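You operate a simulated robot arm through the tools that you are given. There is no shell and no other tool.

Carry out the task below with a simulated robot arm. There is one attempt and no reset: what you move stays moved.

Task
Put things in order on the kit bench top. At the end: the orange pot stands where the blue ribbon stood; the blue stub one stands where the purple fitting stood; the purple fitting stands where the orange pot stood; the blue ribbon from the kit bench top is in the yellow tray; whatever was shut is shut again. Leave all else as you found it, and nothing knocked over.

It is judged by the outcome, as a careful person would: the job done as asked, and still so three seconds after it is handed in. It fails if anything else is knocked over, pushed out of place, dropped, spilled or broken.

Robot
A 7-joint arm with a two-finger parallel gripper, fixed in place. Base frame: the origin is at the foot of the arm, x ahead of it, y to its left, z up; the work surface is at about z = 0. Units: m, degrees, N and s.
With the tool pointing down near the work surface it reaches from about 0.22 to 0.58 m from the base axis. Its first joint turns from -66.0 to 66.0 degrees. Payload 2.5 kg.
Tool frame: the origin (TCP) lies between the finger pads and is the grasp point; the fingertips stand 0.023 m ahead of it; z points along the fingers, y is the line along which they close. Largest opening 0.094 m; finger width 0.038, thickness 0.01; the body of the gripper, 0.054 by 0.096 m, starts 0.039 m behind the TCP.
Orientation is that of the tool frame in the base frame, as a unit quaternion [w, x, y, z]. With the fingers straight down and closing along the base's y, the tool's x points along the base's -x, its y along +y and its z along -z.

Tools
- The arm moves only by the tool nudge_tool. Its argument "steps" is a list of rows, each a list of 3 entries, a list of its own where there are three numbers: the turn, a rotation vector about the tool's x, y, z in degrees, then the shift along the tool's x, y, z in mm, then the finger opening in mm, from 0 to 94. In form: [[[rx, ry, rz], [dx, dy, dz], fingers], ...]. A call has 1 to 20 rows; each row is the pose to reach, as a shift and turn from the pose commanded when the call began, along the tool's axes at that moment. A row lasts 0.2 s, in which the tool goes at most 0.05 m and 8.6 degrees; a call with a longer step from one row to the next is refused whole, and so is a gripper value outside its range. Where a pose cannot be reached the arm comes as near as it can. A force on the tool above 40 N (or 10 N above the force at the start of the call, whichever is more), or a blocked arm, ends the call early, and 0.2 s more pass. Each finger travels about 0.108 m/s and halts on what it meets, pressing with about 43 N; the grip force reading is that of the motor and also rises with nothing between the fingers. The clock runs only during rows and for 0.2 s after the last one: add rows that repeat a pose to give the fingers time. It gives the time, the measured TCP pose, the force on the tool (base axes), the opening and the grip force at its end, in the units of the frame above (readings bear some noise), with the torque about the TCP (base axes, N m) and any sound that the robot's microphone picked up, and new pictures: "pictures" is both (left out), scene, wrist or none.
- Cameras (640 x 400 px; columns grow to the right, rows downward): "scene" is fixed at [0.1324, -0.4199, 0.5407]; the picture's right is [0.71, -0.71, 0.00], its down [-0.44, -0.44, -0.78] and it looks along [0.56, 0.55, -0.62] (base axes); focal length 286 px, centre (320, 200). "wrist" rides on the gripper at [0.086, 0.016, -0.075] in the tool frame; the picture's right is [-0.18, 0.98, 0.00], its down [-0.58, -0.11, -0.81] and it looks along [-0.79, -0.15, 0.59] (tool axes); focal length 243 px, centre (320, 200).
- probe_pixels(camera, pixels): there is no depth. For up to 12 entries [column, row, z] of the newest picture of that camera ("zoom" is the newest enlarged one), the place [x, y] in the base frame at which the ray of that pixel passes the height z, good to about 0.003 m. No time passes.
- zoom(camera, box): a new picture of the part [left, top, right, bottom] of that camera's present view, enlarged. No time passes.
- finish_job(): hands the job in; it is judged then, once.

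Open the gripper and draw the arm clear of the work before you hand the job in, unless the task says otherwise.

The tools are called after ">>>" as a command line: name --argument value ..., lists and objects as JSON in quotes. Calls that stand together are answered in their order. nudge_tool: Moves the arm, as the interface text tells. Its arguments: {"type":"object","properties":{"steps":{"type":"array","items":{"type":"array"}},"pictures":{"type":"string","enum":["both","scene","wrist","none"]}},"required":["steps"]} The other tools are called the same way: probe_pixels (camera, pixels) gives the place at which the rays of pixels pass given heights; zoom (camera, box) takes an enlarged picture of a part of a camera's view; finish_job () hands the job in.

At the start:

```text
clock: 0.0
tcp_pos: [0.3994, 0.2157, 0.2435]
ee_rot: [0.0, 0.0, 1.0, -0.001]
ft_force: [-0.2, 1.0, -0.2]
moment: [-0.01, 0.0, -0.01]
finger_gap: 0.094
grip_force: 0.0
```

scene: 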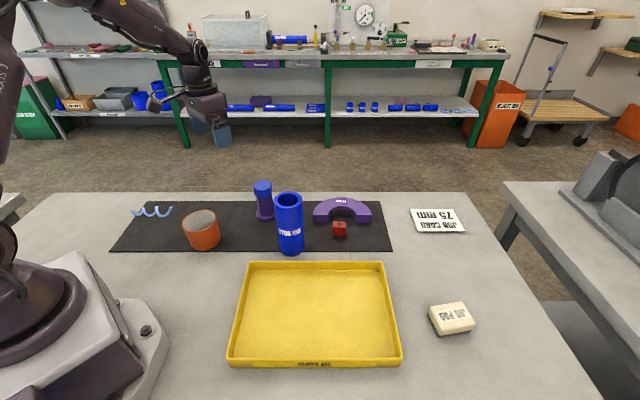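
wrist: 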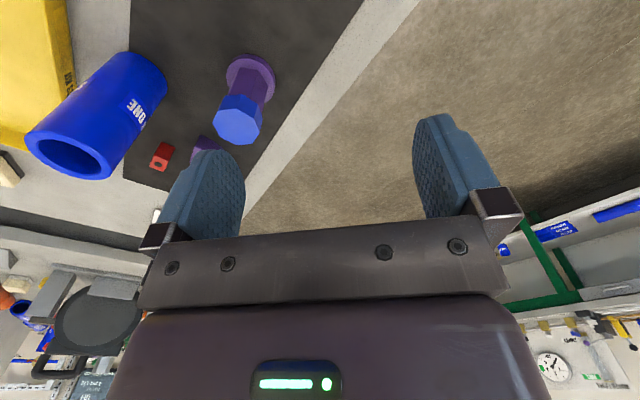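

The scene picture shows a dark mat with the ribbon (152,211), orange pot (201,230), a blue/purple bolt-like piece (263,200), a tall blue tube (290,222), a purple arch (342,210), and a red cube (340,229). I zoom in to tell the objects apart.

>>> zoom --camera "scene" --box '[100, 160, 260, 260]'

>>> zoom --camera "scene" --box '[235, 160, 395, 260]'

>>> zoom --camera "scene" --box '[210, 240, 530, 400]'

```text
4.00 times, centred on (180, 210) of scene
```

zoom: 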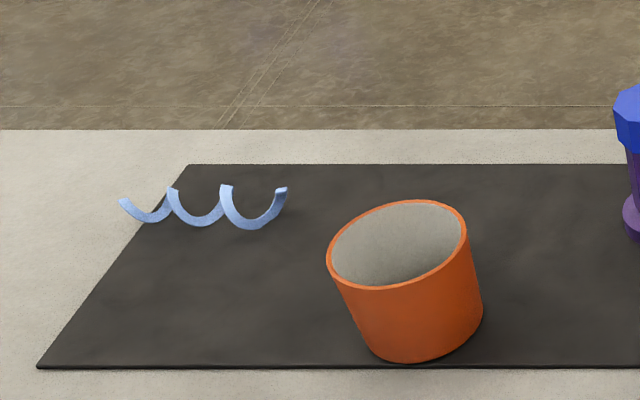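

```text
4.00 times, centred on (315, 210) of scene
```

zoom: 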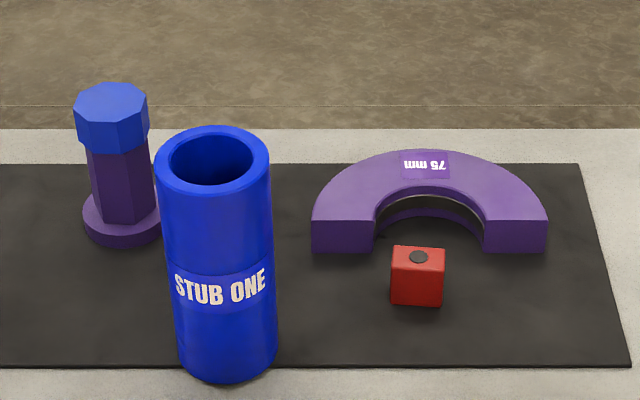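

```text
2.00 times, centred on (370, 320) of scene
```

zoom: 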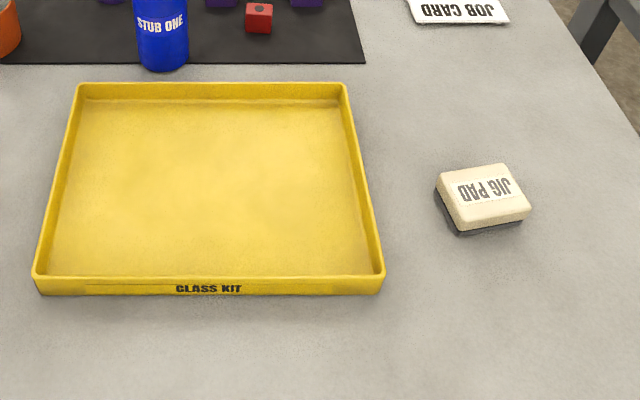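

The blue tube is marked STUB ONE, and two purple things could be "the fitting": the arch marked 75 mm and the capped post. I zoom on the labels on the job card and shelves, and on the wrist view.

>>> zoom --camera "scene" --box '[395, 195, 475, 245]'

>>> zoom --camera "wrist" --box '[0, 30, 320, 230]'

>>> zoom --camera "scene" --box '[180, 0, 340, 130]'

>>> zoom --camera "scene" --box '[330, 0, 510, 130]'

>>> zoom --camera "scene" --box '[0, 20, 180, 140]'

>>> zoom --camera "scene" --box '[240, 170, 300, 230]'

```text
8.00 times, centred on (435, 220) of scene
```

zoom: 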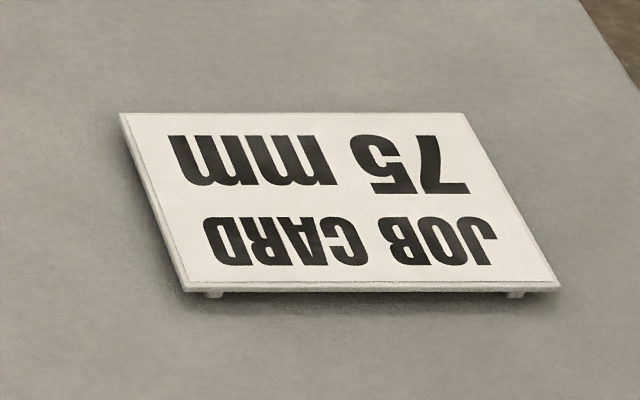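

```text
2.00 times, centred on (160, 130) of wrist
```

zoom: 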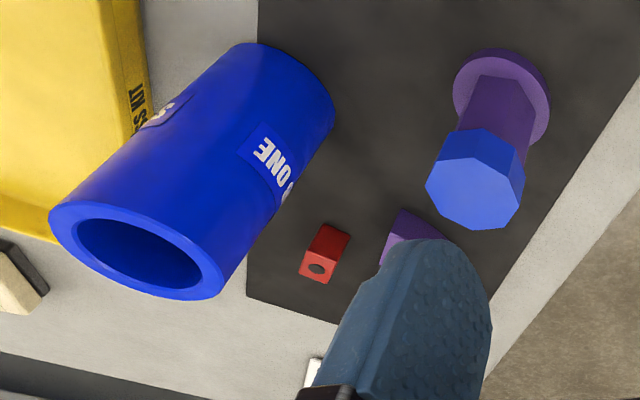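

```text
3.08 times, centred on (260, 65) of scene
```

zoom: 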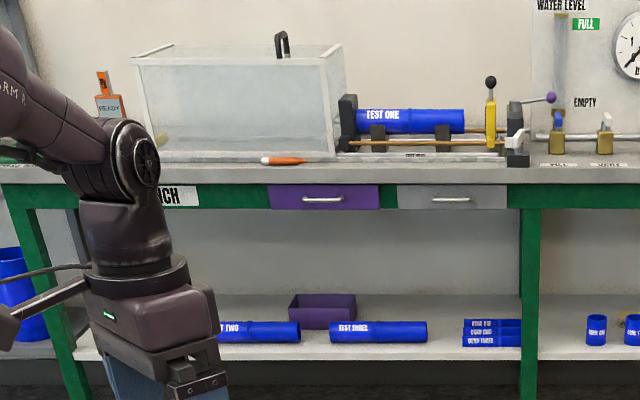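

```text
3.08 times, centred on (420, 65) of scene
```

zoom: 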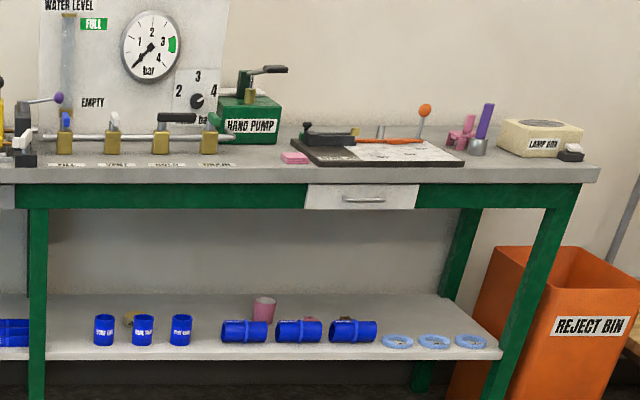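

```text
3.33 times, centred on (90, 80) of scene
```

zoom: 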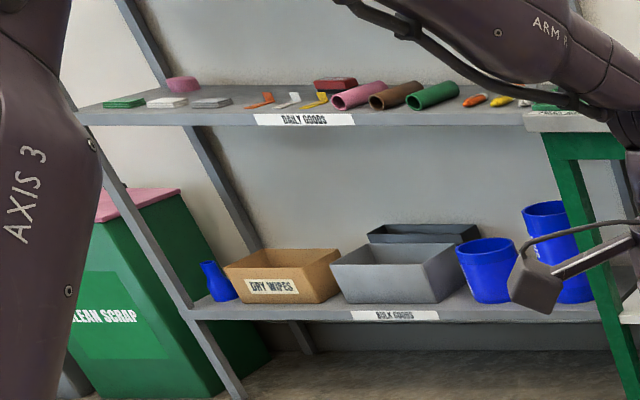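

```text
6.67 times, centred on (270, 200) of scene
```

zoom: 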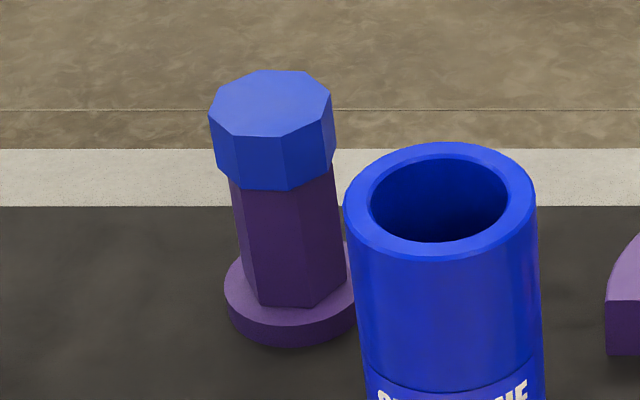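

I look more closely at background labels for naming hints, and at the arch.

>>> zoom --camera "scene" --box '[325, 90, 405, 120]'

>>> zoom --camera "scene" --box '[220, 85, 335, 120]'

>>> zoom --camera "scene" --box '[380, 90, 480, 125]'

>>> zoom --camera "scene" --box '[400, 15, 500, 60]'

>>> zoom --camera "scene" --box '[305, 190, 385, 245]'

>>> zoom --camera "scene" --box '[500, 0, 640, 200]'

>>> zoom --camera "scene" --box '[230, 30, 340, 75]'

```text
8.00 times, centred on (365, 105) of scene
```

zoom: 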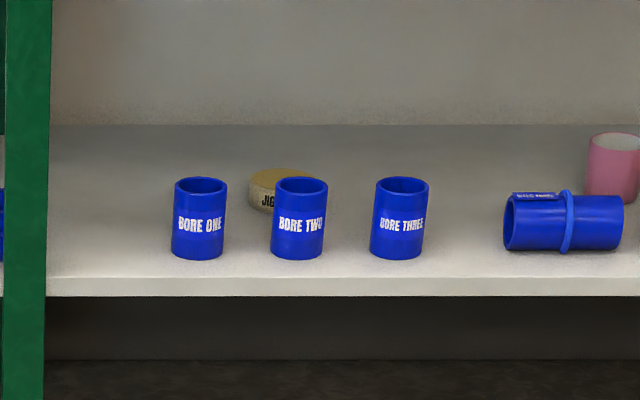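

```text
5.57 times, centred on (278, 102) of scene
```

zoom: 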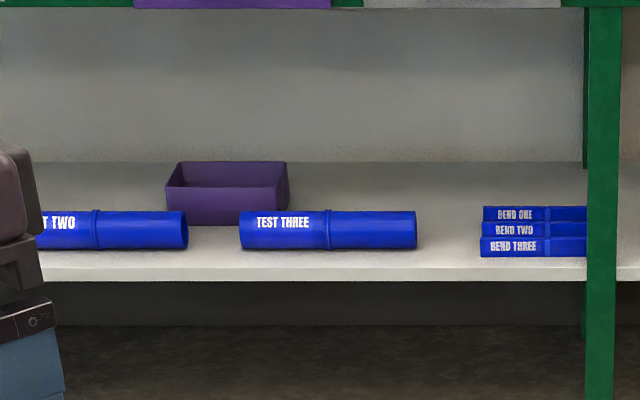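

```text
6.40 times, centred on (430, 108) of scene
```

zoom: 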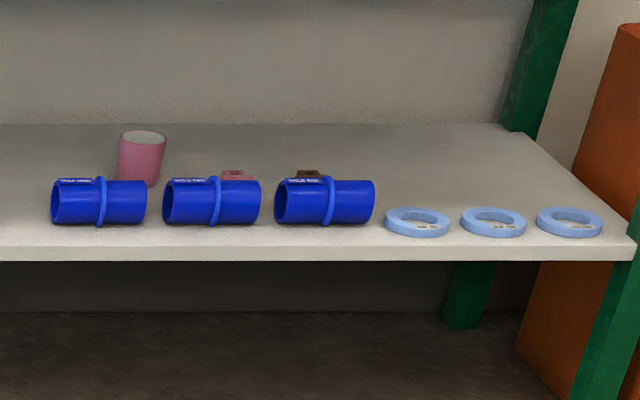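

```text
6.40 times, centred on (450, 38) of scene
```

zoom: 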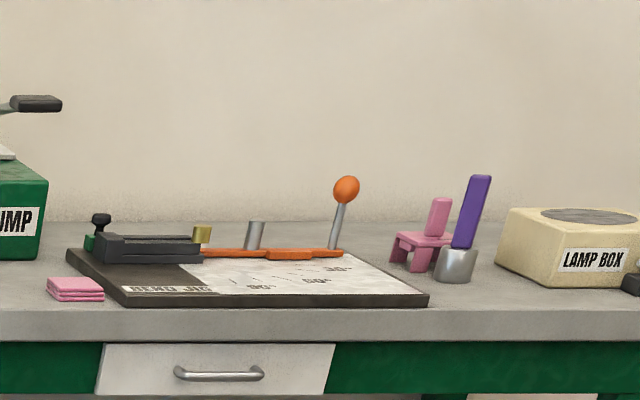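

```text
7.27 times, centred on (345, 218) of scene
```

zoom: 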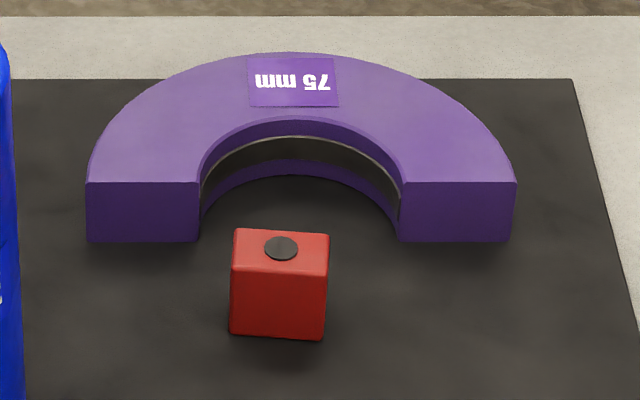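

```text
2.00 times, centred on (570, 100) of scene
```

zoom: 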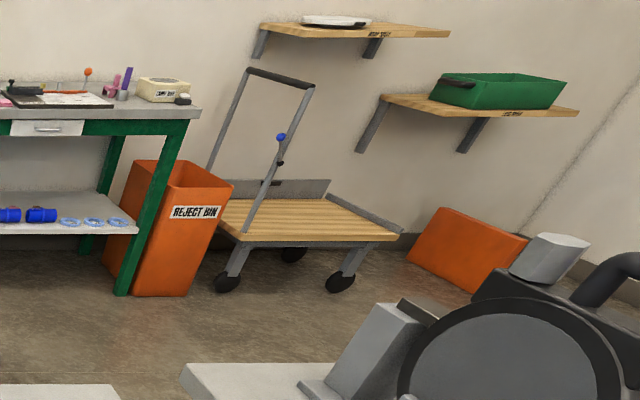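

```text
5.82 times, centred on (285, 52) of scene
```

zoom: 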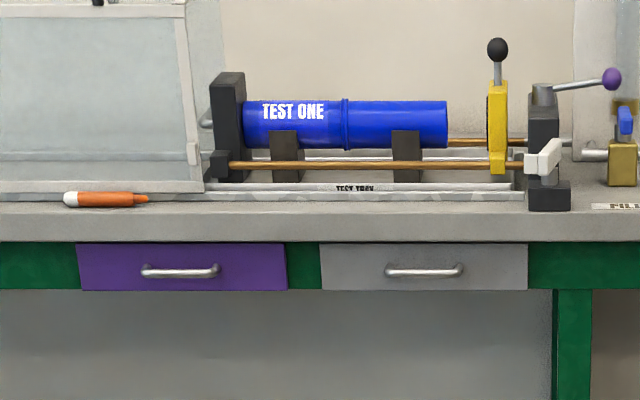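

I'll probe the ground positions of all objects to compare sizes and spacing.

>>> probe_pixels --camera "scene" --pixels '[[205, 250, 0.003], [183, 232, 0.003], [221, 237, 0.003], [131, 211, 0.02], [171, 207, 0.02], [152, 216, 0.003], [265, 220, 0.003], [256, 210, 0.003], [275, 210, 0.003], [291, 255, 0.0], [279, 248, 0.0], [303, 248, 0.0]]'

>>> probe_pixels --camera "scene" --pixels '[[313, 222, 0.003], [328, 222, 0.003], [356, 222, 0.003], [371, 222, 0.003], [333, 237, 0.003], [346, 237, 0.003], [110, 251, 0.003], [147, 201, 0.003], [380, 201, 0.003], [393, 251, 0.003], [342, 198, 0.03], [313, 215, 0.03]]'

>>> probe_pixels --camera "scene" --pixels '[[227, 366, 0.0], [401, 366, 0.0], [384, 262, 0.02], [249, 262, 0.02], [262, 185, 0.08], [288, 200, 0.12], [288, 200, 0.1], [200, 222, 0.06], [200, 222, 0.05], [430, 318, 0.02], [474, 320, 0.02], [440, 220, 0.0]]'

```text
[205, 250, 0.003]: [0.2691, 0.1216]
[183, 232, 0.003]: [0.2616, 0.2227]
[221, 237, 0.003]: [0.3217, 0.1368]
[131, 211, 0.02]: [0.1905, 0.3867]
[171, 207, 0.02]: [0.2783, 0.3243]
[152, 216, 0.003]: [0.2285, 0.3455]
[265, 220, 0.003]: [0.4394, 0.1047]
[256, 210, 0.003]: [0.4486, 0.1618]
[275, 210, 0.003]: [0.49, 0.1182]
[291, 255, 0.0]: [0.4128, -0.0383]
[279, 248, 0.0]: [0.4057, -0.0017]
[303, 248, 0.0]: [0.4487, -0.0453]
```

```text
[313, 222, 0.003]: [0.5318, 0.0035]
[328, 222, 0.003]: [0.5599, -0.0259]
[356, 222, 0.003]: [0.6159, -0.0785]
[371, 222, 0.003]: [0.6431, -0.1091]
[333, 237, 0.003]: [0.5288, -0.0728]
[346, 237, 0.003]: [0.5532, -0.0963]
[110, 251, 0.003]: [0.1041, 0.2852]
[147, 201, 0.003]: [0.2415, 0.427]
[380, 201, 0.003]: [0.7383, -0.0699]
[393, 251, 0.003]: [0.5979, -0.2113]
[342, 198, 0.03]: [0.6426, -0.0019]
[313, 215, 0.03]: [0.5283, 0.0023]
```

```text
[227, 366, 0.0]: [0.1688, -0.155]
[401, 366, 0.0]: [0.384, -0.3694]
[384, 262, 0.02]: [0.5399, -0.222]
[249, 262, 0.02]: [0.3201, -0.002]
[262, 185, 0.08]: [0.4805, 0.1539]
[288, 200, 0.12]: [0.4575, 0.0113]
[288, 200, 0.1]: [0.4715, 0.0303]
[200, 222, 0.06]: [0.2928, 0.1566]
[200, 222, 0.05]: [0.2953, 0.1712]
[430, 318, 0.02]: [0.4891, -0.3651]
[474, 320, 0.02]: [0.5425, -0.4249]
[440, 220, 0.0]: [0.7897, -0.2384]
```

The purple arch lies at roughly x 0.59–0.65 (beyond the arm's reach), while the capped purple post, with flange and hex body, is at about (0.46, 0.13). So the post is the fitting. The ribbon is near (0.234, 0.352), and I move above it, turning the fingers across its length.

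>>> nudge_tool --steps '[[[0, 0, 6], [27, 22, 5], 94], [[0, 0, 12], [55, 45, 10], 94], [[0, 0, 18], [82, 68, 20], 94], [[0, 0, 24], [110, 90, 30], 94], [[0, 0, 30], [137, 113, 37], 94], [[0, 0, 35.6], [165, 136, 44], 94], [[0, 0, 35.6], [165, 136, 44], 94]]'

```text
clock: 1.6
tcp_pos: [0.2357, 0.3546, 0.1962]
ee_rot: [0.0, 0.307, 0.952, 0.0]
ft_force: [0.5, 1.0, 0.1]
moment: [-0.02, 0.02, 0.01]
finger_gap: 0.0941
grip_force: 0.1
```

scene: 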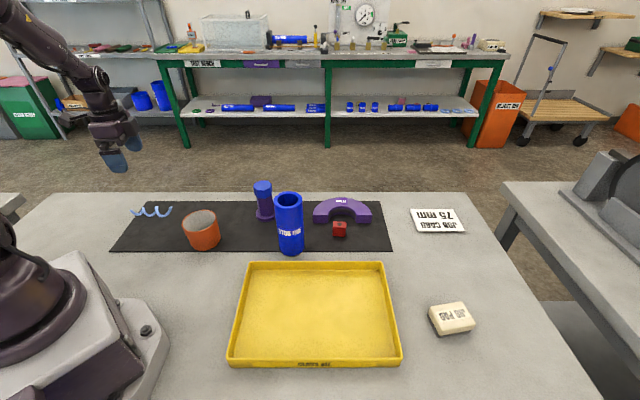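
wrist: 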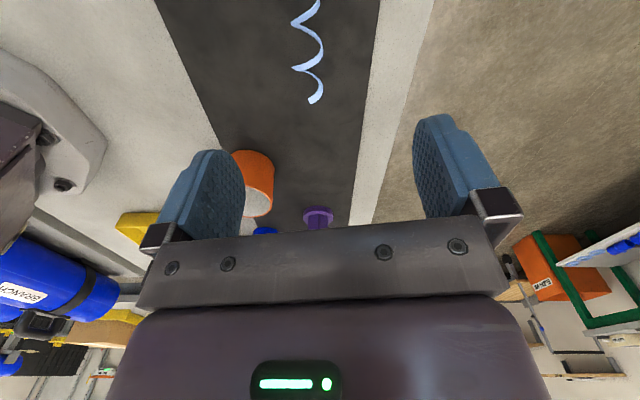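

The ribbon shows at the top of the wrist view from (318,0) to (315,100). I probe its points at low heights.

>>> probe_pixels --camera "wrist" --pixels '[[315, 100, 0.01], [293, 68, 0.01], [322, 50, 0.01], [293, 24, 0.01], [317, 3, 0.01], [322, 88, 0.01], [262, 215, 0.05], [236, 155, 0.05], [318, 208, 0.005]]'

>>> zoom --camera "wrist" --box '[220, 0, 400, 112]'

```text
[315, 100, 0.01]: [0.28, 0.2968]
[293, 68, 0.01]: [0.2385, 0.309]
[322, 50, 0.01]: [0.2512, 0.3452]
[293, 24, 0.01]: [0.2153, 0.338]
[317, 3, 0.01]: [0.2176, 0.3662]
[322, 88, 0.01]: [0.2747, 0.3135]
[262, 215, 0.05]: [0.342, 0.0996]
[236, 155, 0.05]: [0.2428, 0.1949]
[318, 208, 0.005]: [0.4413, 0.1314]
```

```text
3.56 times, centred on (310, 56) of wrist
```

zoom: 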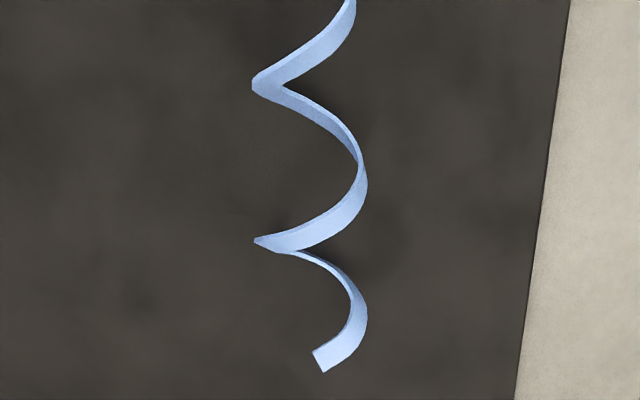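

The helix measures about 0.032 m across with its axis near direction (0.61,-0.79), centred around (0.233, 0.34). I rise, back off and turn 16.5° more to see all of it.

>>> nudge_tool --steps '[[[0, 0, 8.3], [12, -2, -27], 94], [[0, 0, 16.5], [23, -4, -54], 94], [[0, 0, 16.5], [23, -4, -54], 94]]'

```text
clock: 2.4
tcp_pos: [0.2139, 0.363, 0.255]
ee_rot: [-0.001, 0.44, 0.898, 0.0]
ft_force: [-0.2, -0.4, 0.0]
moment: [-0.06, 0.01, -0.03]
finger_gap: 0.0942
grip_force: 0.1
```

scene: 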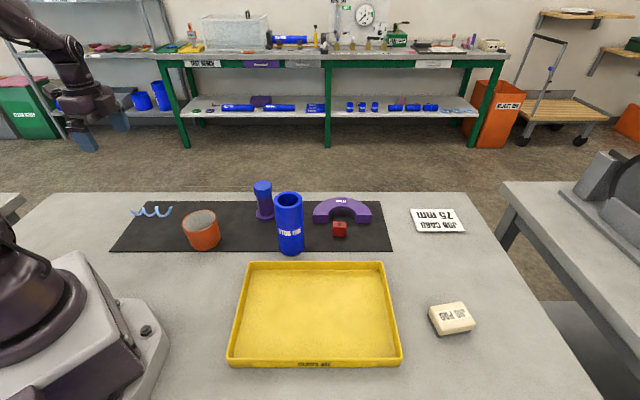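
wrist: 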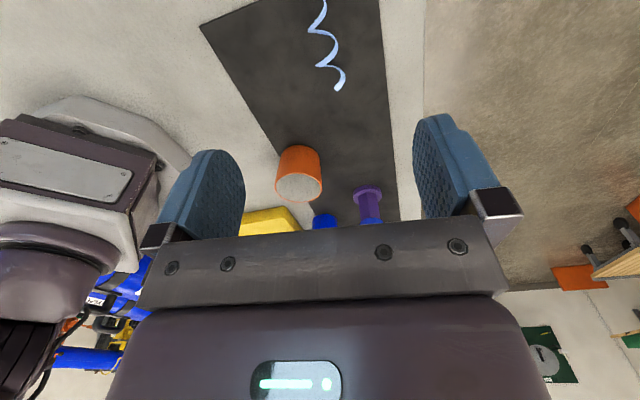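

The ribbon still runs off the top of the wrist view. I tilt the tool about its y axis so that the camera looks further down.

>>> nudge_tool --steps '[[[0, 8, 0], [0, 0, 0], 94], [[0, 16, 0], [0, 0, 0], 94], [[0, 24, 0], [0, 0, 0], 94], [[0, 24, 0], [0, 0, 0], 94]]' --pictures "wrist"

```text
clock: 3.4
tcp_pos: [0.2146, 0.3633, 0.2538]
ee_rot: [-0.188, 0.429, 0.879, 0.091]
ft_force: [0.7, 0.5, -0.2]
moment: [0.03, 0.05, 0.01]
finger_gap: 0.0938
grip_force: 0.0
```

wrist: 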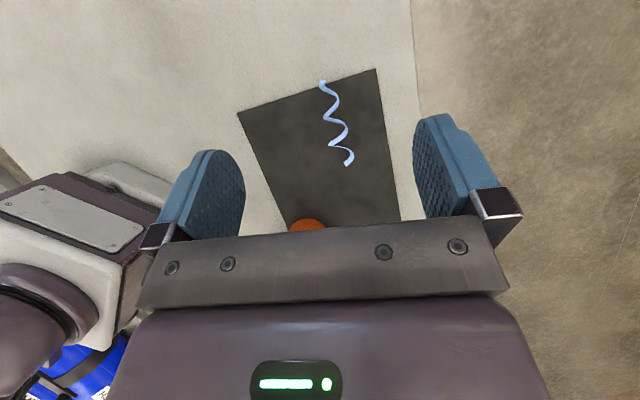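

Now the whole ribbon shows, from (322,82) to (348,163). I zoom in and probe it.

>>> zoom --camera "wrist" --box '[256, 70, 416, 170]'

>>> probe_pixels --camera "wrist" --pixels '[[348, 163, 0.016], [322, 82, 0.016], [330, 144, 0.016], [349, 130, 0.016], [324, 117, 0.016], [340, 100, 0.016], [335, 123, 0.016], [355, 155, 0.016]]'

```text
4.00 times, centred on (336, 120) of wrist
```

zoom: 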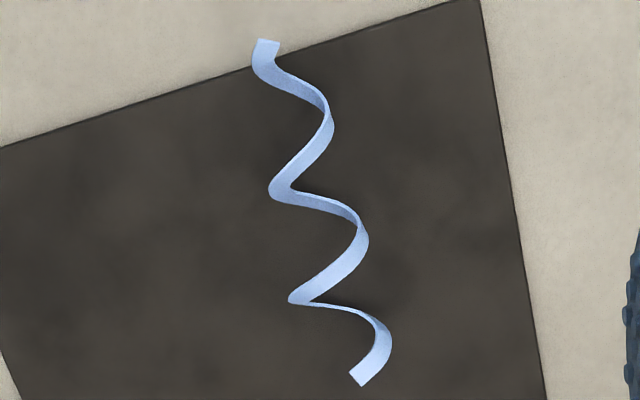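

```text
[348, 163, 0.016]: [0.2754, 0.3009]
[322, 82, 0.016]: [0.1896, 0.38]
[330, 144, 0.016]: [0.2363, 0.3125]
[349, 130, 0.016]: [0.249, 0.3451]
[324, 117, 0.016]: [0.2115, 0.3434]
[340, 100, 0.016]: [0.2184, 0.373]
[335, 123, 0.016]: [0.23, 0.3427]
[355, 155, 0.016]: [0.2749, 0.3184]
```

Ribbon centre is about (0.231, 0.342), with its axis near -48°. I level the tool again.

>>> nudge_tool --steps '[[[0, -8, 0], [0, 0, 0], 94], [[0, -16, 0], [0, 0, 0], 94], [[0, -24, 0], [0, 0, 0], 94], [[0, -24, 0], [0, 0, 0], 94]]' --pictures "none"

```text
clock: 4.4
tcp_pos: [0.2141, 0.362, 0.2536]
ee_rot: [0.001, 0.439, 0.899, 0.0]
ft_force: [0.5, -0.1, 0.9]
moment: [0.0, 0.02, -0.02]
finger_gap: 0.0941
grip_force: 0.1
```

I move over the ribbon centre and descend with the fingers open to z ≈ 0.035.

>>> nudge_tool --steps '[[[0, 0, -4], [-26, 1, 30], 94], [[0, 0, -4], [-26, 1, 75], 94], [[0, 0, -4], [-26, 1, 120], 94], [[0, 0, -4], [-26, 1, 165], 94], [[0, 0, -4], [-26, 1, 200], 94], [[0, 0, -4], [-26, 1, 218], 94], [[0, 0, -4], [-26, 1, 218], 94]]'

```text
clock: 6.0
tcp_pos: [0.2322, 0.344, 0.0349]
ee_rot: [0.0, 0.407, 0.913, 0.0]
ft_force: [-0.2, -0.5, -0.4]
moment: [-0.02, -0.02, 0.02]
finger_gap: 0.0939
grip_force: 0.1
```

scene: 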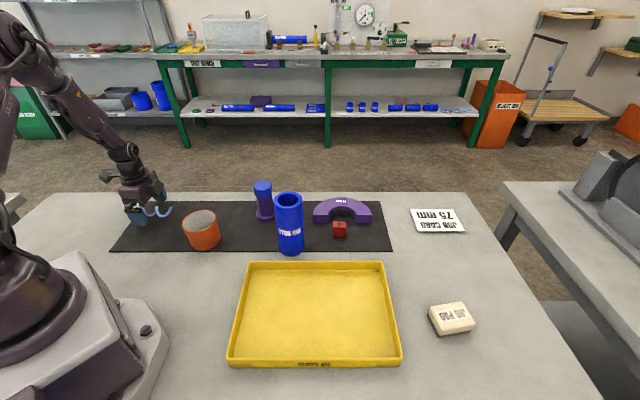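
wrist: 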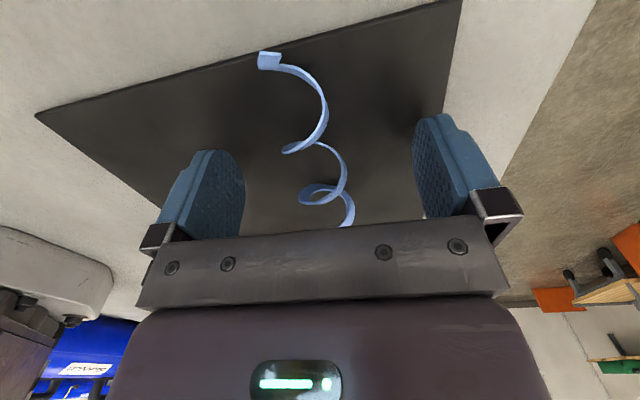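

The helix sits centred between the fingers. I go down 5 mm and close progressively to around 26 mm.

>>> nudge_tool --steps '[[[0, 0, 0], [0, 0, 5], 94], [[0, 0, 0], [0, 0, 5], 60], [[0, 0, 0], [0, 0, 5], 40], [[0, 0, 0], [0, 0, 5], 30], [[0, 0, 0], [0, 0, 5], 26], [[0, 0, 0], [0, 0, 5], 26]]'

```text
clock: 7.4
tcp_pos: [0.2304, 0.3436, 0.0306]
ee_rot: [0.0, 0.407, 0.913, 0.0]
ft_force: [-0.2, 0.4, -0.3]
moment: [-0.02, -0.01, 0.01]
finger_gap: 0.0324
grip_force: 42.9
```

scene: 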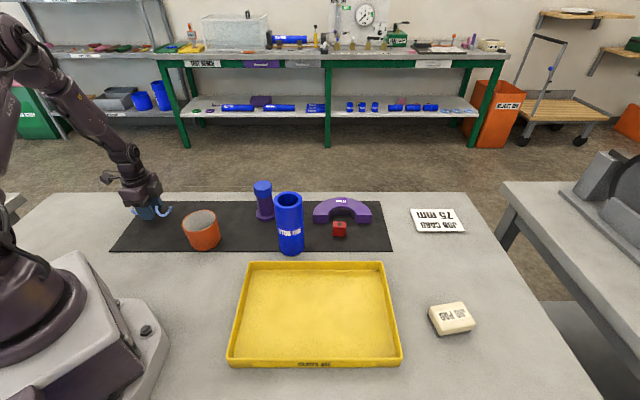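
wrist: 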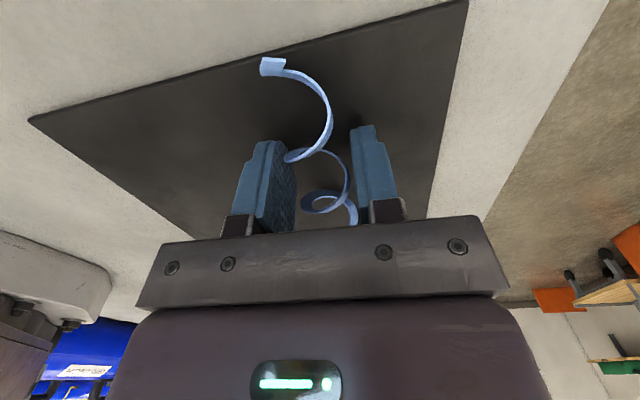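

Grip holds at 32 mm with 43 N. I lift to z ≈ 0.25 and carry the ribbon over the tray centre near (0.353, -0.187), keeping the same heading.

>>> nudge_tool --steps '[[[0, 0, 0], [0, 0, -20], 26], [[0, 0, 0], [0, 0, -60], 26], [[0, 0, 0], [0, 0, -100], 26], [[0, 0, 0], [0, 0, -145], 26], [[0, 0, 0], [0, 0, -190], 26], [[0, 0, 0], [0, 0, -220], 26], [[0, 0, 0], [-40, -22, -220], 26], [[0, 0, 0], [-79, -44, -220], 26], [[0, 0, 0], [-119, -66, -220], 26], [[0, 0, 0], [-159, -87, -220], 26], [[0, 0, 0], [-198, -109, -220], 26], [[0, 0, 0], [-238, -131, -220], 26], [[0, 0, 0], [-278, -153, -220], 26], [[0, 0, 0], [-317, -175, -220], 26], [[0, 0, 0], [-357, -197, -220], 26], [[0, 0, 0], [-397, -218, -220], 26], [[0, 0, 0], [-436, -240, -220], 26], [[0, 0, 0], [-476, -262, -220], 26], [[0, 0, 0], [-476, -262, -220], 26]]'

```text
clock: 11.4
tcp_pos: [0.3552, -0.1889, 0.253]
ee_rot: [0.0, 0.408, 0.913, 0.0]
ft_force: [0.1, 0.7, 0.0]
moment: [0.01, -0.01, 0.0]
finger_gap: 0.0323
grip_force: 43.1
```

scene: 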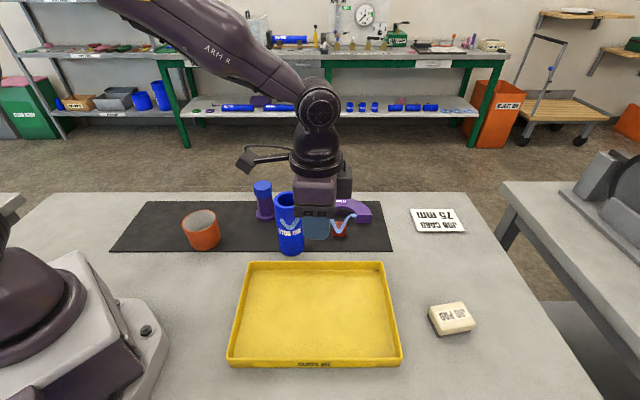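
wrist: 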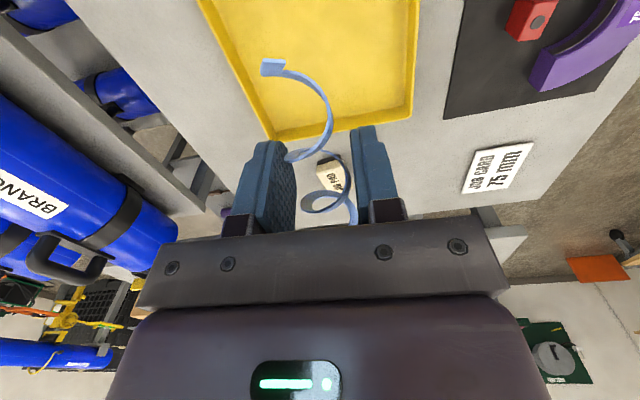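

The ribbon hangs safely and sits over the tray centre. I descend to z ≈ 0.036.

>>> nudge_tool --steps '[[[0, 0, 0], [0, 0, 40], 26], [[0, 0, 0], [0, 0, 85], 26], [[0, 0, 0], [0, 0, 130], 26], [[0, 0, 0], [0, 0, 170], 26], [[0, 0, 0], [0, 0, 200], 26], [[0, 0, 0], [0, 0, 212], 26], [[0, 0, 0], [0, 0, 216], 26], [[0, 0, 0], [0, 0, 216], 26]]'

```text
clock: 13.2
tcp_pos: [0.3549, -0.1855, 0.0344]
ee_rot: [0.0, 0.407, 0.913, 0.0]
ft_force: [0.5, 0.0, -0.6]
moment: [0.0, -0.01, 0.03]
finger_gap: 0.0319
grip_force: 43.1
```

scene: 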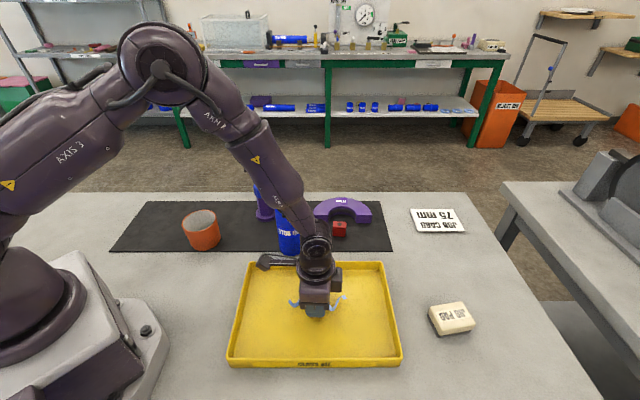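
wrist: 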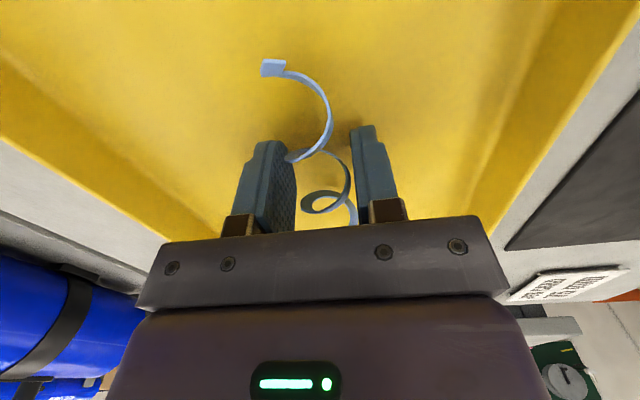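

No contact yet. I ease down 4 mm, watching the force, then open gently.

>>> nudge_tool --steps '[[[0, 0, 0], [0, 0, 2], 26], [[0, 0, 0], [0, 0, 4], 26], [[0, 0, 0], [0, 0, 4], 26]]' --pictures "none"

```text
clock: 14.0
tcp_pos: [0.3545, -0.1862, 0.0301]
ee_rot: [0.0, 0.408, 0.913, 0.001]
ft_force: [0.2, 0.5, -0.2]
moment: [0.0, 0.02, 0.03]
finger_gap: 0.0324
grip_force: 43.5
```

Still no contact, so the ribbon is within a couple of mm of the tray floor. I lower 1 mm more and open slowly.

>>> nudge_tool --steps '[[[0, 0, 0], [0, 0, 1], 26], [[0, 0, 0], [0, 0, 1], 33], [[0, 0, 0], [0, 0, 1], 36], [[0, 0, 0], [0, 0, 1], 42], [[0, 0, 0], [0, 0, 1], 60], [[0, 0, 0], [0, 0, 1], 70], [[0, 0, 0], [0, 0, 1], 70]]'

```text
clock: 15.6
tcp_pos: [0.3542, -0.1868, 0.0302]
ee_rot: [0.0, 0.408, 0.913, 0.0]
ft_force: [-0.6, 0.0, 0.2]
moment: [0.0, 0.0, 0.01]
finger_gap: 0.0701
grip_force: 0.1
```

scene: 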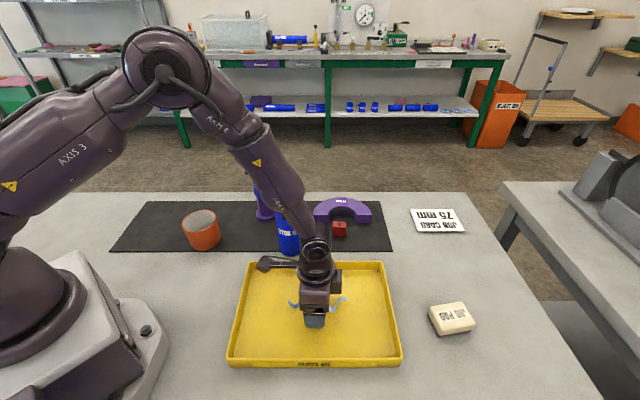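
wrist: 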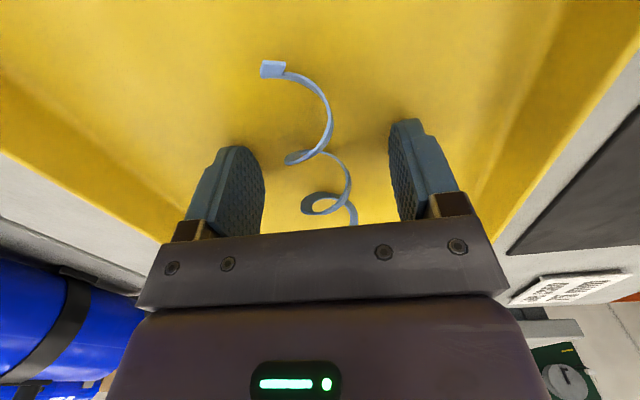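

The ribbon lies free in the tray. I lift straight up, then swing to above the pot near (0.277, 0.156), turning back to yaw 0.

>>> nudge_tool --steps '[[[0, 0, 0], [0, 0, -30], 70], [[0, 0, 0], [0, 0, -75], 70], [[0, 0, 0], [0, 0, -120], 80], [[0, 0, 0], [0, 0, -165], 94], [[0, 0, 0], [0, 0, -210], 94], [[0, 0, -6], [38, 21, -220], 94], [[0, 0, -12], [76, 43, -220], 94], [[0, 0, -18], [115, 64, -220], 94], [[0, 0, -24], [153, 86, -220], 94], [[0, 0, -30], [191, 107, -220], 94], [[0, 0, -36], [229, 129, -220], 94], [[0, 0, -42], [268, 150, -220], 94], [[0, 0, -48], [306, 172, -220], 94], [[0, 0, -48], [306, 172, -175], 94], [[0, 0, -48], [306, 172, -130], 94], [[0, 0, -48], [306, 172, -130], 94]]'

```text
clock: 19.0
tcp_pos: [0.2776, 0.1585, 0.1597]
ee_rot: [0.0, 0.002, 1.0, -0.001]
ft_force: [-0.5, -1.5, -0.5]
moment: [-0.01, 0.01, 0.01]
finger_gap: 0.0937
grip_force: 0.1
```

scene: 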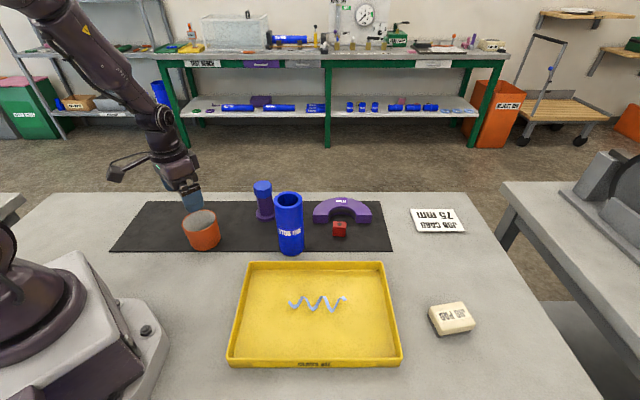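
wrist: 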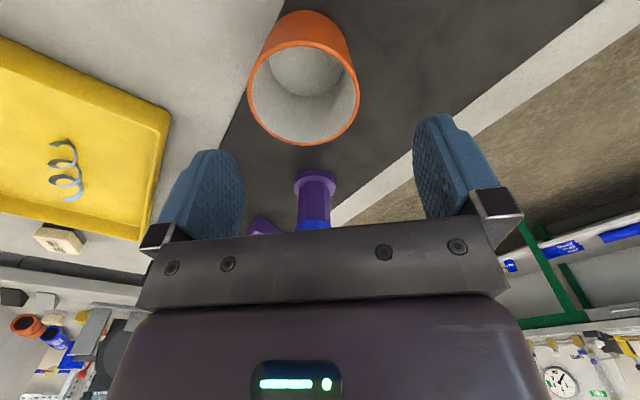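

The pot is empty, with its rim spanning cols 247–360 and rows 40–145. I probe the rim and base for size and centre.

>>> probe_pixels --camera "wrist" --pixels '[[247, 93, 0.06], [360, 93, 0.06], [303, 40, 0.06], [303, 145, 0.06], [303, 40, 0.05], [303, 145, 0.05], [247, 93, 0.05], [360, 93, 0.05], [303, 11, 0.003], [318, 170, 0.012], [295, 180, 0.012], [336, 180, 0.012]]'

>>> zoom --camera "wrist" --box '[220, 0, 400, 160]'

>>> probe_pixels --camera "scene" --pixels '[[182, 225, 0.06], [217, 214, 0.06], [197, 232, 0.06], [203, 210, 0.06], [201, 221, 0.07]]'

>>> zoom --camera "scene" --box '[160, 190, 240, 260]'

```text
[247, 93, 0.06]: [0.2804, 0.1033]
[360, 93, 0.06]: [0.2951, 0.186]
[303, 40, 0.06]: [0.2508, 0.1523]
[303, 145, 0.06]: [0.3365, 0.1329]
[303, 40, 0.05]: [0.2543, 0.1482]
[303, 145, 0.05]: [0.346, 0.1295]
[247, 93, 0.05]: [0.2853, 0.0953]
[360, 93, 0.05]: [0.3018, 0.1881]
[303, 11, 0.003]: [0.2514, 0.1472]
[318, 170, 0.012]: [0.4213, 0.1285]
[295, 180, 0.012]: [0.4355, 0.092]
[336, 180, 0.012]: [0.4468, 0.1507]
```

```text
2.50 times, centred on (310, 80) of wrist
```

zoom: 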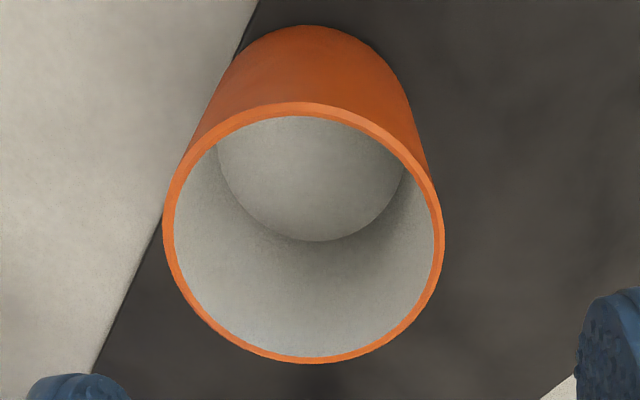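

```text
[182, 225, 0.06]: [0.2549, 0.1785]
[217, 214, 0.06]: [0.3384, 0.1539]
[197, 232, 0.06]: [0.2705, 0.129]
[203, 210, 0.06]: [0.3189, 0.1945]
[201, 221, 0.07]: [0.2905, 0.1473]
```

```text
5.71 times, centred on (200, 225) of scene
```

zoom: 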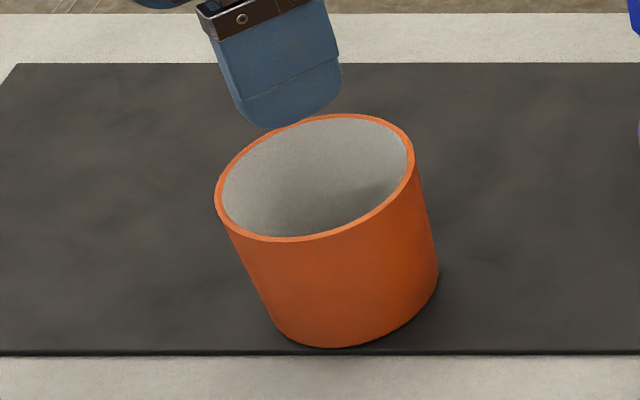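

Combining both cameras, the pot is centred near (0.287, 0.146), its rim at z ≈ 0.07 and its diameter about 0.075. I shift over it and go down to just above the rim.

>>> nudge_tool --steps '[[[0, 0, 0], [-9, -13, 20], 94], [[0, 0, 0], [-9, -13, 45], 94], [[0, 0, 0], [-9, -13, 52], 94], [[0, 0, 0], [-9, -13, 52], 94]]'

```text
clock: 20.0
tcp_pos: [0.2875, 0.1448, 0.107]
ee_rot: [0.0, 0.001, 1.0, -0.001]
ft_force: [-0.2, 0.1, 0.1]
moment: [0.02, -0.02, 0.02]
finger_gap: 0.0942
grip_force: 0.0
```

scene: 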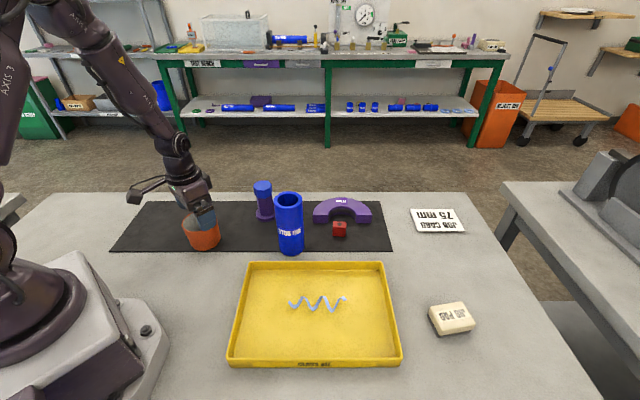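
wrist: 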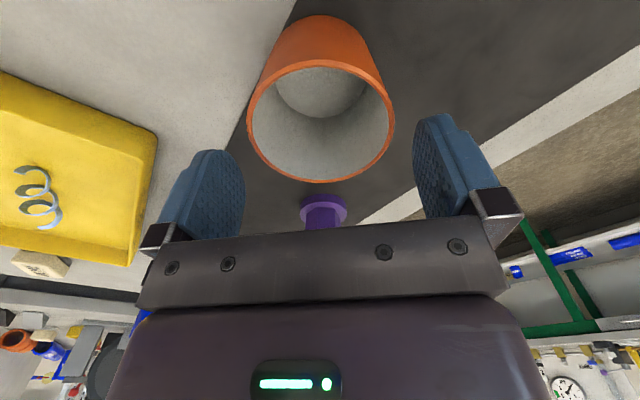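

The pot is centred at col 320 with about 6 mm clearance per side. I descend slowly to z ≈ 0.05 around the pot.

>>> nudge_tool --steps '[[[0, 0, 0], [0, 0, 10], 94], [[0, 0, 0], [0, 0, 20], 94], [[0, 0, 0], [0, 0, 30], 94], [[0, 0, 0], [0, 0, 45], 94], [[0, 0, 0], [0, 0, 57], 94], [[0, 0, 0], [0, 0, 57], 94]]'

```text
clock: 21.4
tcp_pos: [0.2874, 0.1417, 0.0498]
ee_rot: [0.0, 0.001, 1.0, -0.001]
ft_force: [0.2, 0.3, -0.6]
moment: [0.01, 0.02, 0.0]
finger_gap: 0.0943
grip_force: 0.1
```

scene: 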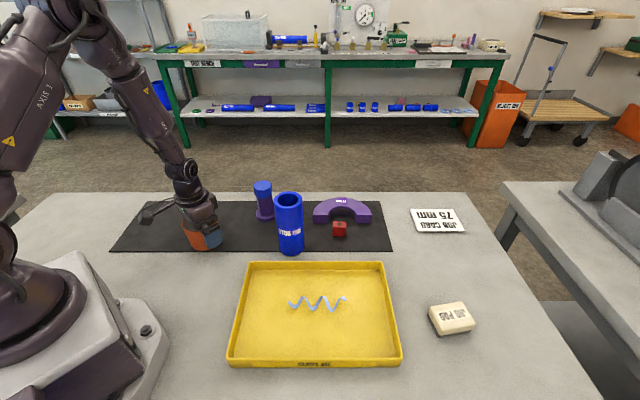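
wrist: 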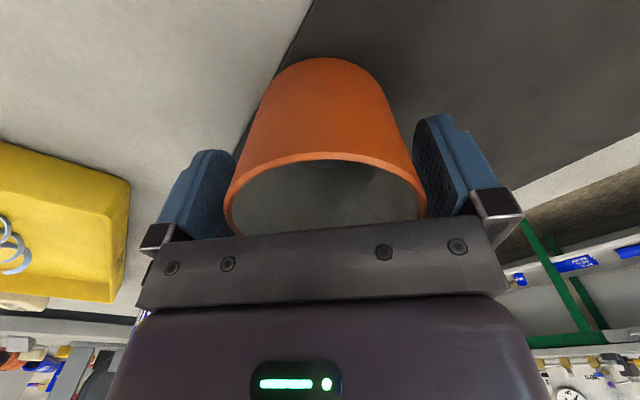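

The fingers straddle the pot. I close gradually.

>>> nudge_tool --steps '[[[0, 0, 0], [0, 0, 0], 88], [[0, 0, 0], [0, 0, 0], 82], [[0, 0, 0], [0, 0, 0], 76], [[0, 0, 0], [0, 0, 0], 70], [[0, 0, 0], [0, 0, 0], 68], [[0, 0, 0], [0, 0, 0], 68]]'

```text
clock: 22.8
tcp_pos: [0.2877, 0.1428, 0.0506]
ee_rot: [0.0, 0.002, 1.0, 0.0]
ft_force: [0.1, 1.4, 1.1]
moment: [-0.01, 0.0, -0.01]
finger_gap: 0.0786
grip_force: 42.9
```

scene: 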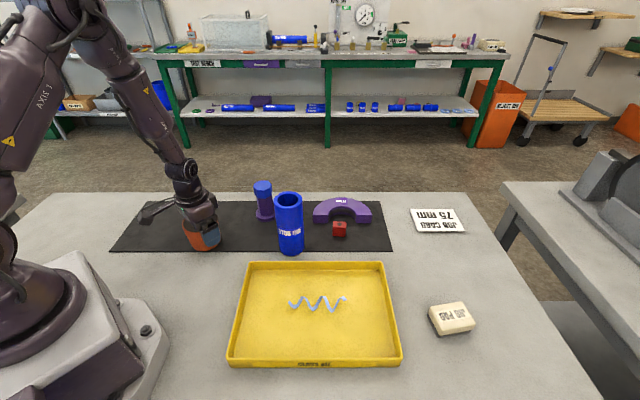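
wrist: 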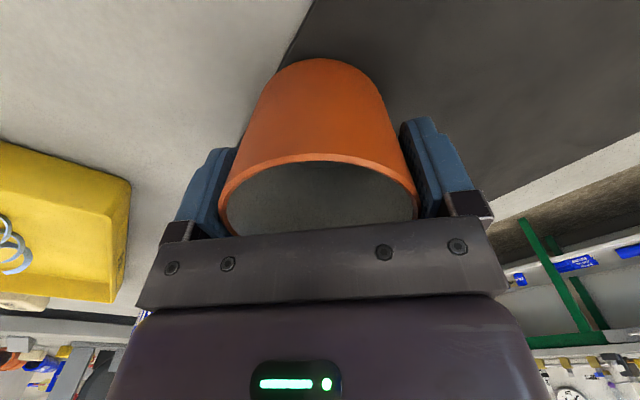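

Gripped at 78.6 mm; the pot had stood near (0.287, 0.146). I lift and carry it to above the ribbon's spot (0.231, 0.342).

>>> nudge_tool --steps '[[[0, 0, 0], [0, 0, -15], 68], [[0, 0, 0], [0, 0, -45], 68], [[0, 0, 0], [0, 0, -80], 68], [[0, 0, 0], [12, 40, -100], 68], [[0, 0, 0], [24, 80, -100], 68], [[0, 0, 0], [36, 120, -100], 68], [[0, 0, 0], [48, 160, -100], 68], [[0, 0, 0], [57, 198, -100], 68], [[0, 0, 0], [57, 198, -100], 68]]'

```text
clock: 24.8
tcp_pos: [0.2314, 0.342, 0.1506]
ee_rot: [0.0, 0.0, 1.0, -0.001]
ft_force: [0.1, -0.1, -1.2]
moment: [-0.01, 0.0, 0.0]
finger_gap: 0.0785
grip_force: 43.2
```

scene: 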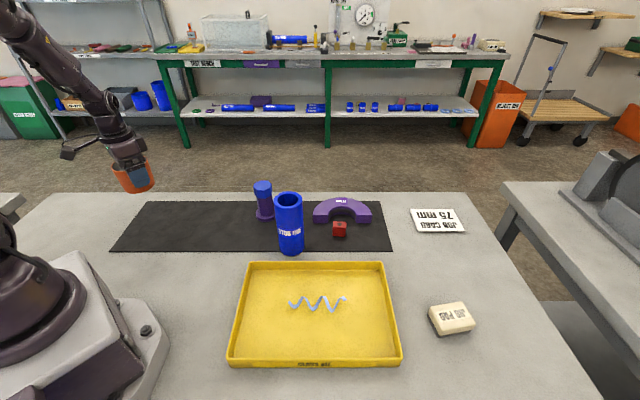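
wrist: 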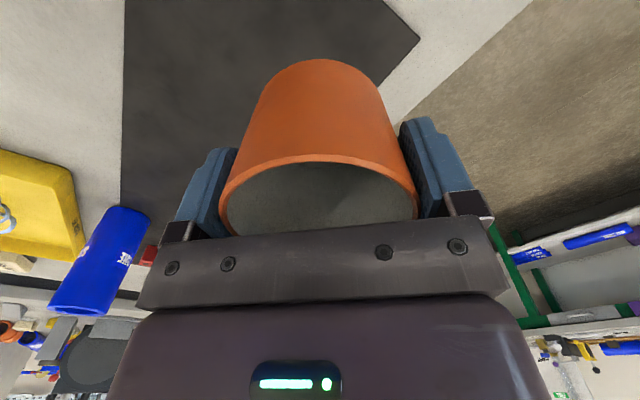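

The pot is above the spot. I lower it to the height at which it was gripped.

>>> nudge_tool --steps '[[[0, 0, 0], [0, 0, 35], 68], [[0, 0, 0], [0, 0, 70], 68], [[0, 0, 0], [0, 0, 90], 68], [[0, 0, 0], [0, 0, 96], 68], [[0, 0, 0], [0, 0, 99], 68], [[0, 0, 0], [0, 0, 99], 68]]'

```text
clock: 26.2
tcp_pos: [0.2286, 0.3417, 0.0527]
ee_rot: [0.0, 0.001, 1.0, 0.0]
ft_force: [-0.7, 0.4, -0.4]
moment: [-0.01, 0.03, -0.02]
finger_gap: 0.0787
grip_force: 42.9
```

scene: 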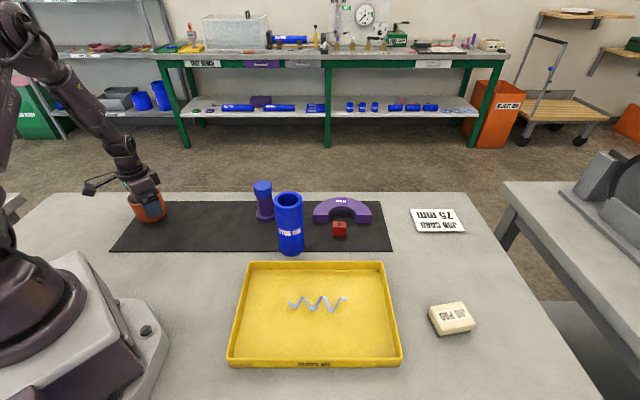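
wrist: 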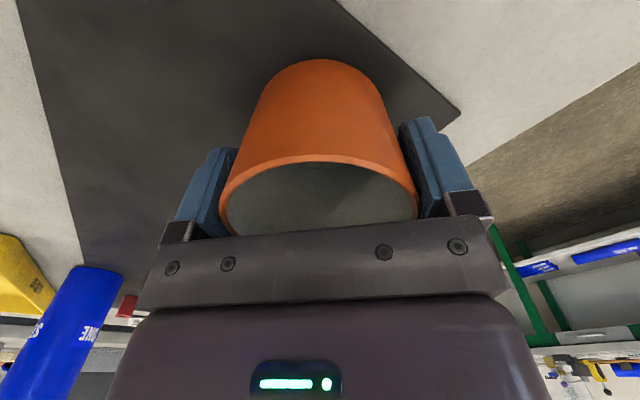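

Force shows no firm contact yet at about z 0.052. I lower a last 2 mm, then open evenly.

>>> nudge_tool --steps '[[[0, 0, 0], [0, 0, 1], 68], [[0, 0, 0], [0, 0, 2], 68], [[0, 0, 0], [0, 0, 2], 68], [[0, 0, 0], [0, 0, 2], 79], [[0, 0, 0], [0, 0, 2], 84], [[0, 0, 0], [0, 0, 2], 94], [[0, 0, 0], [0, 0, 2], 94]]'

```text
clock: 27.8
tcp_pos: [0.2288, 0.3419, 0.0502]
ee_rot: [0.0, 0.001, 1.0, 0.0]
ft_force: [-0.4, 0.7, 0.3]
moment: [0.02, 0.02, 0.01]
finger_gap: 0.0943
grip_force: 0.0
```

scene: 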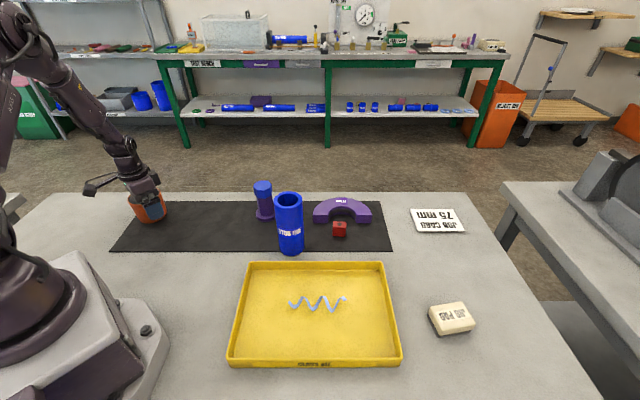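
wrist: 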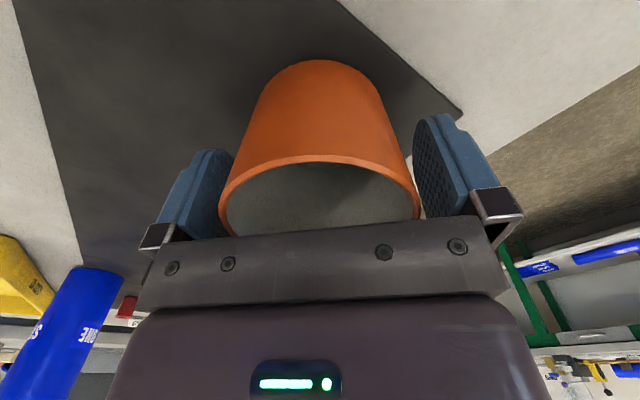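

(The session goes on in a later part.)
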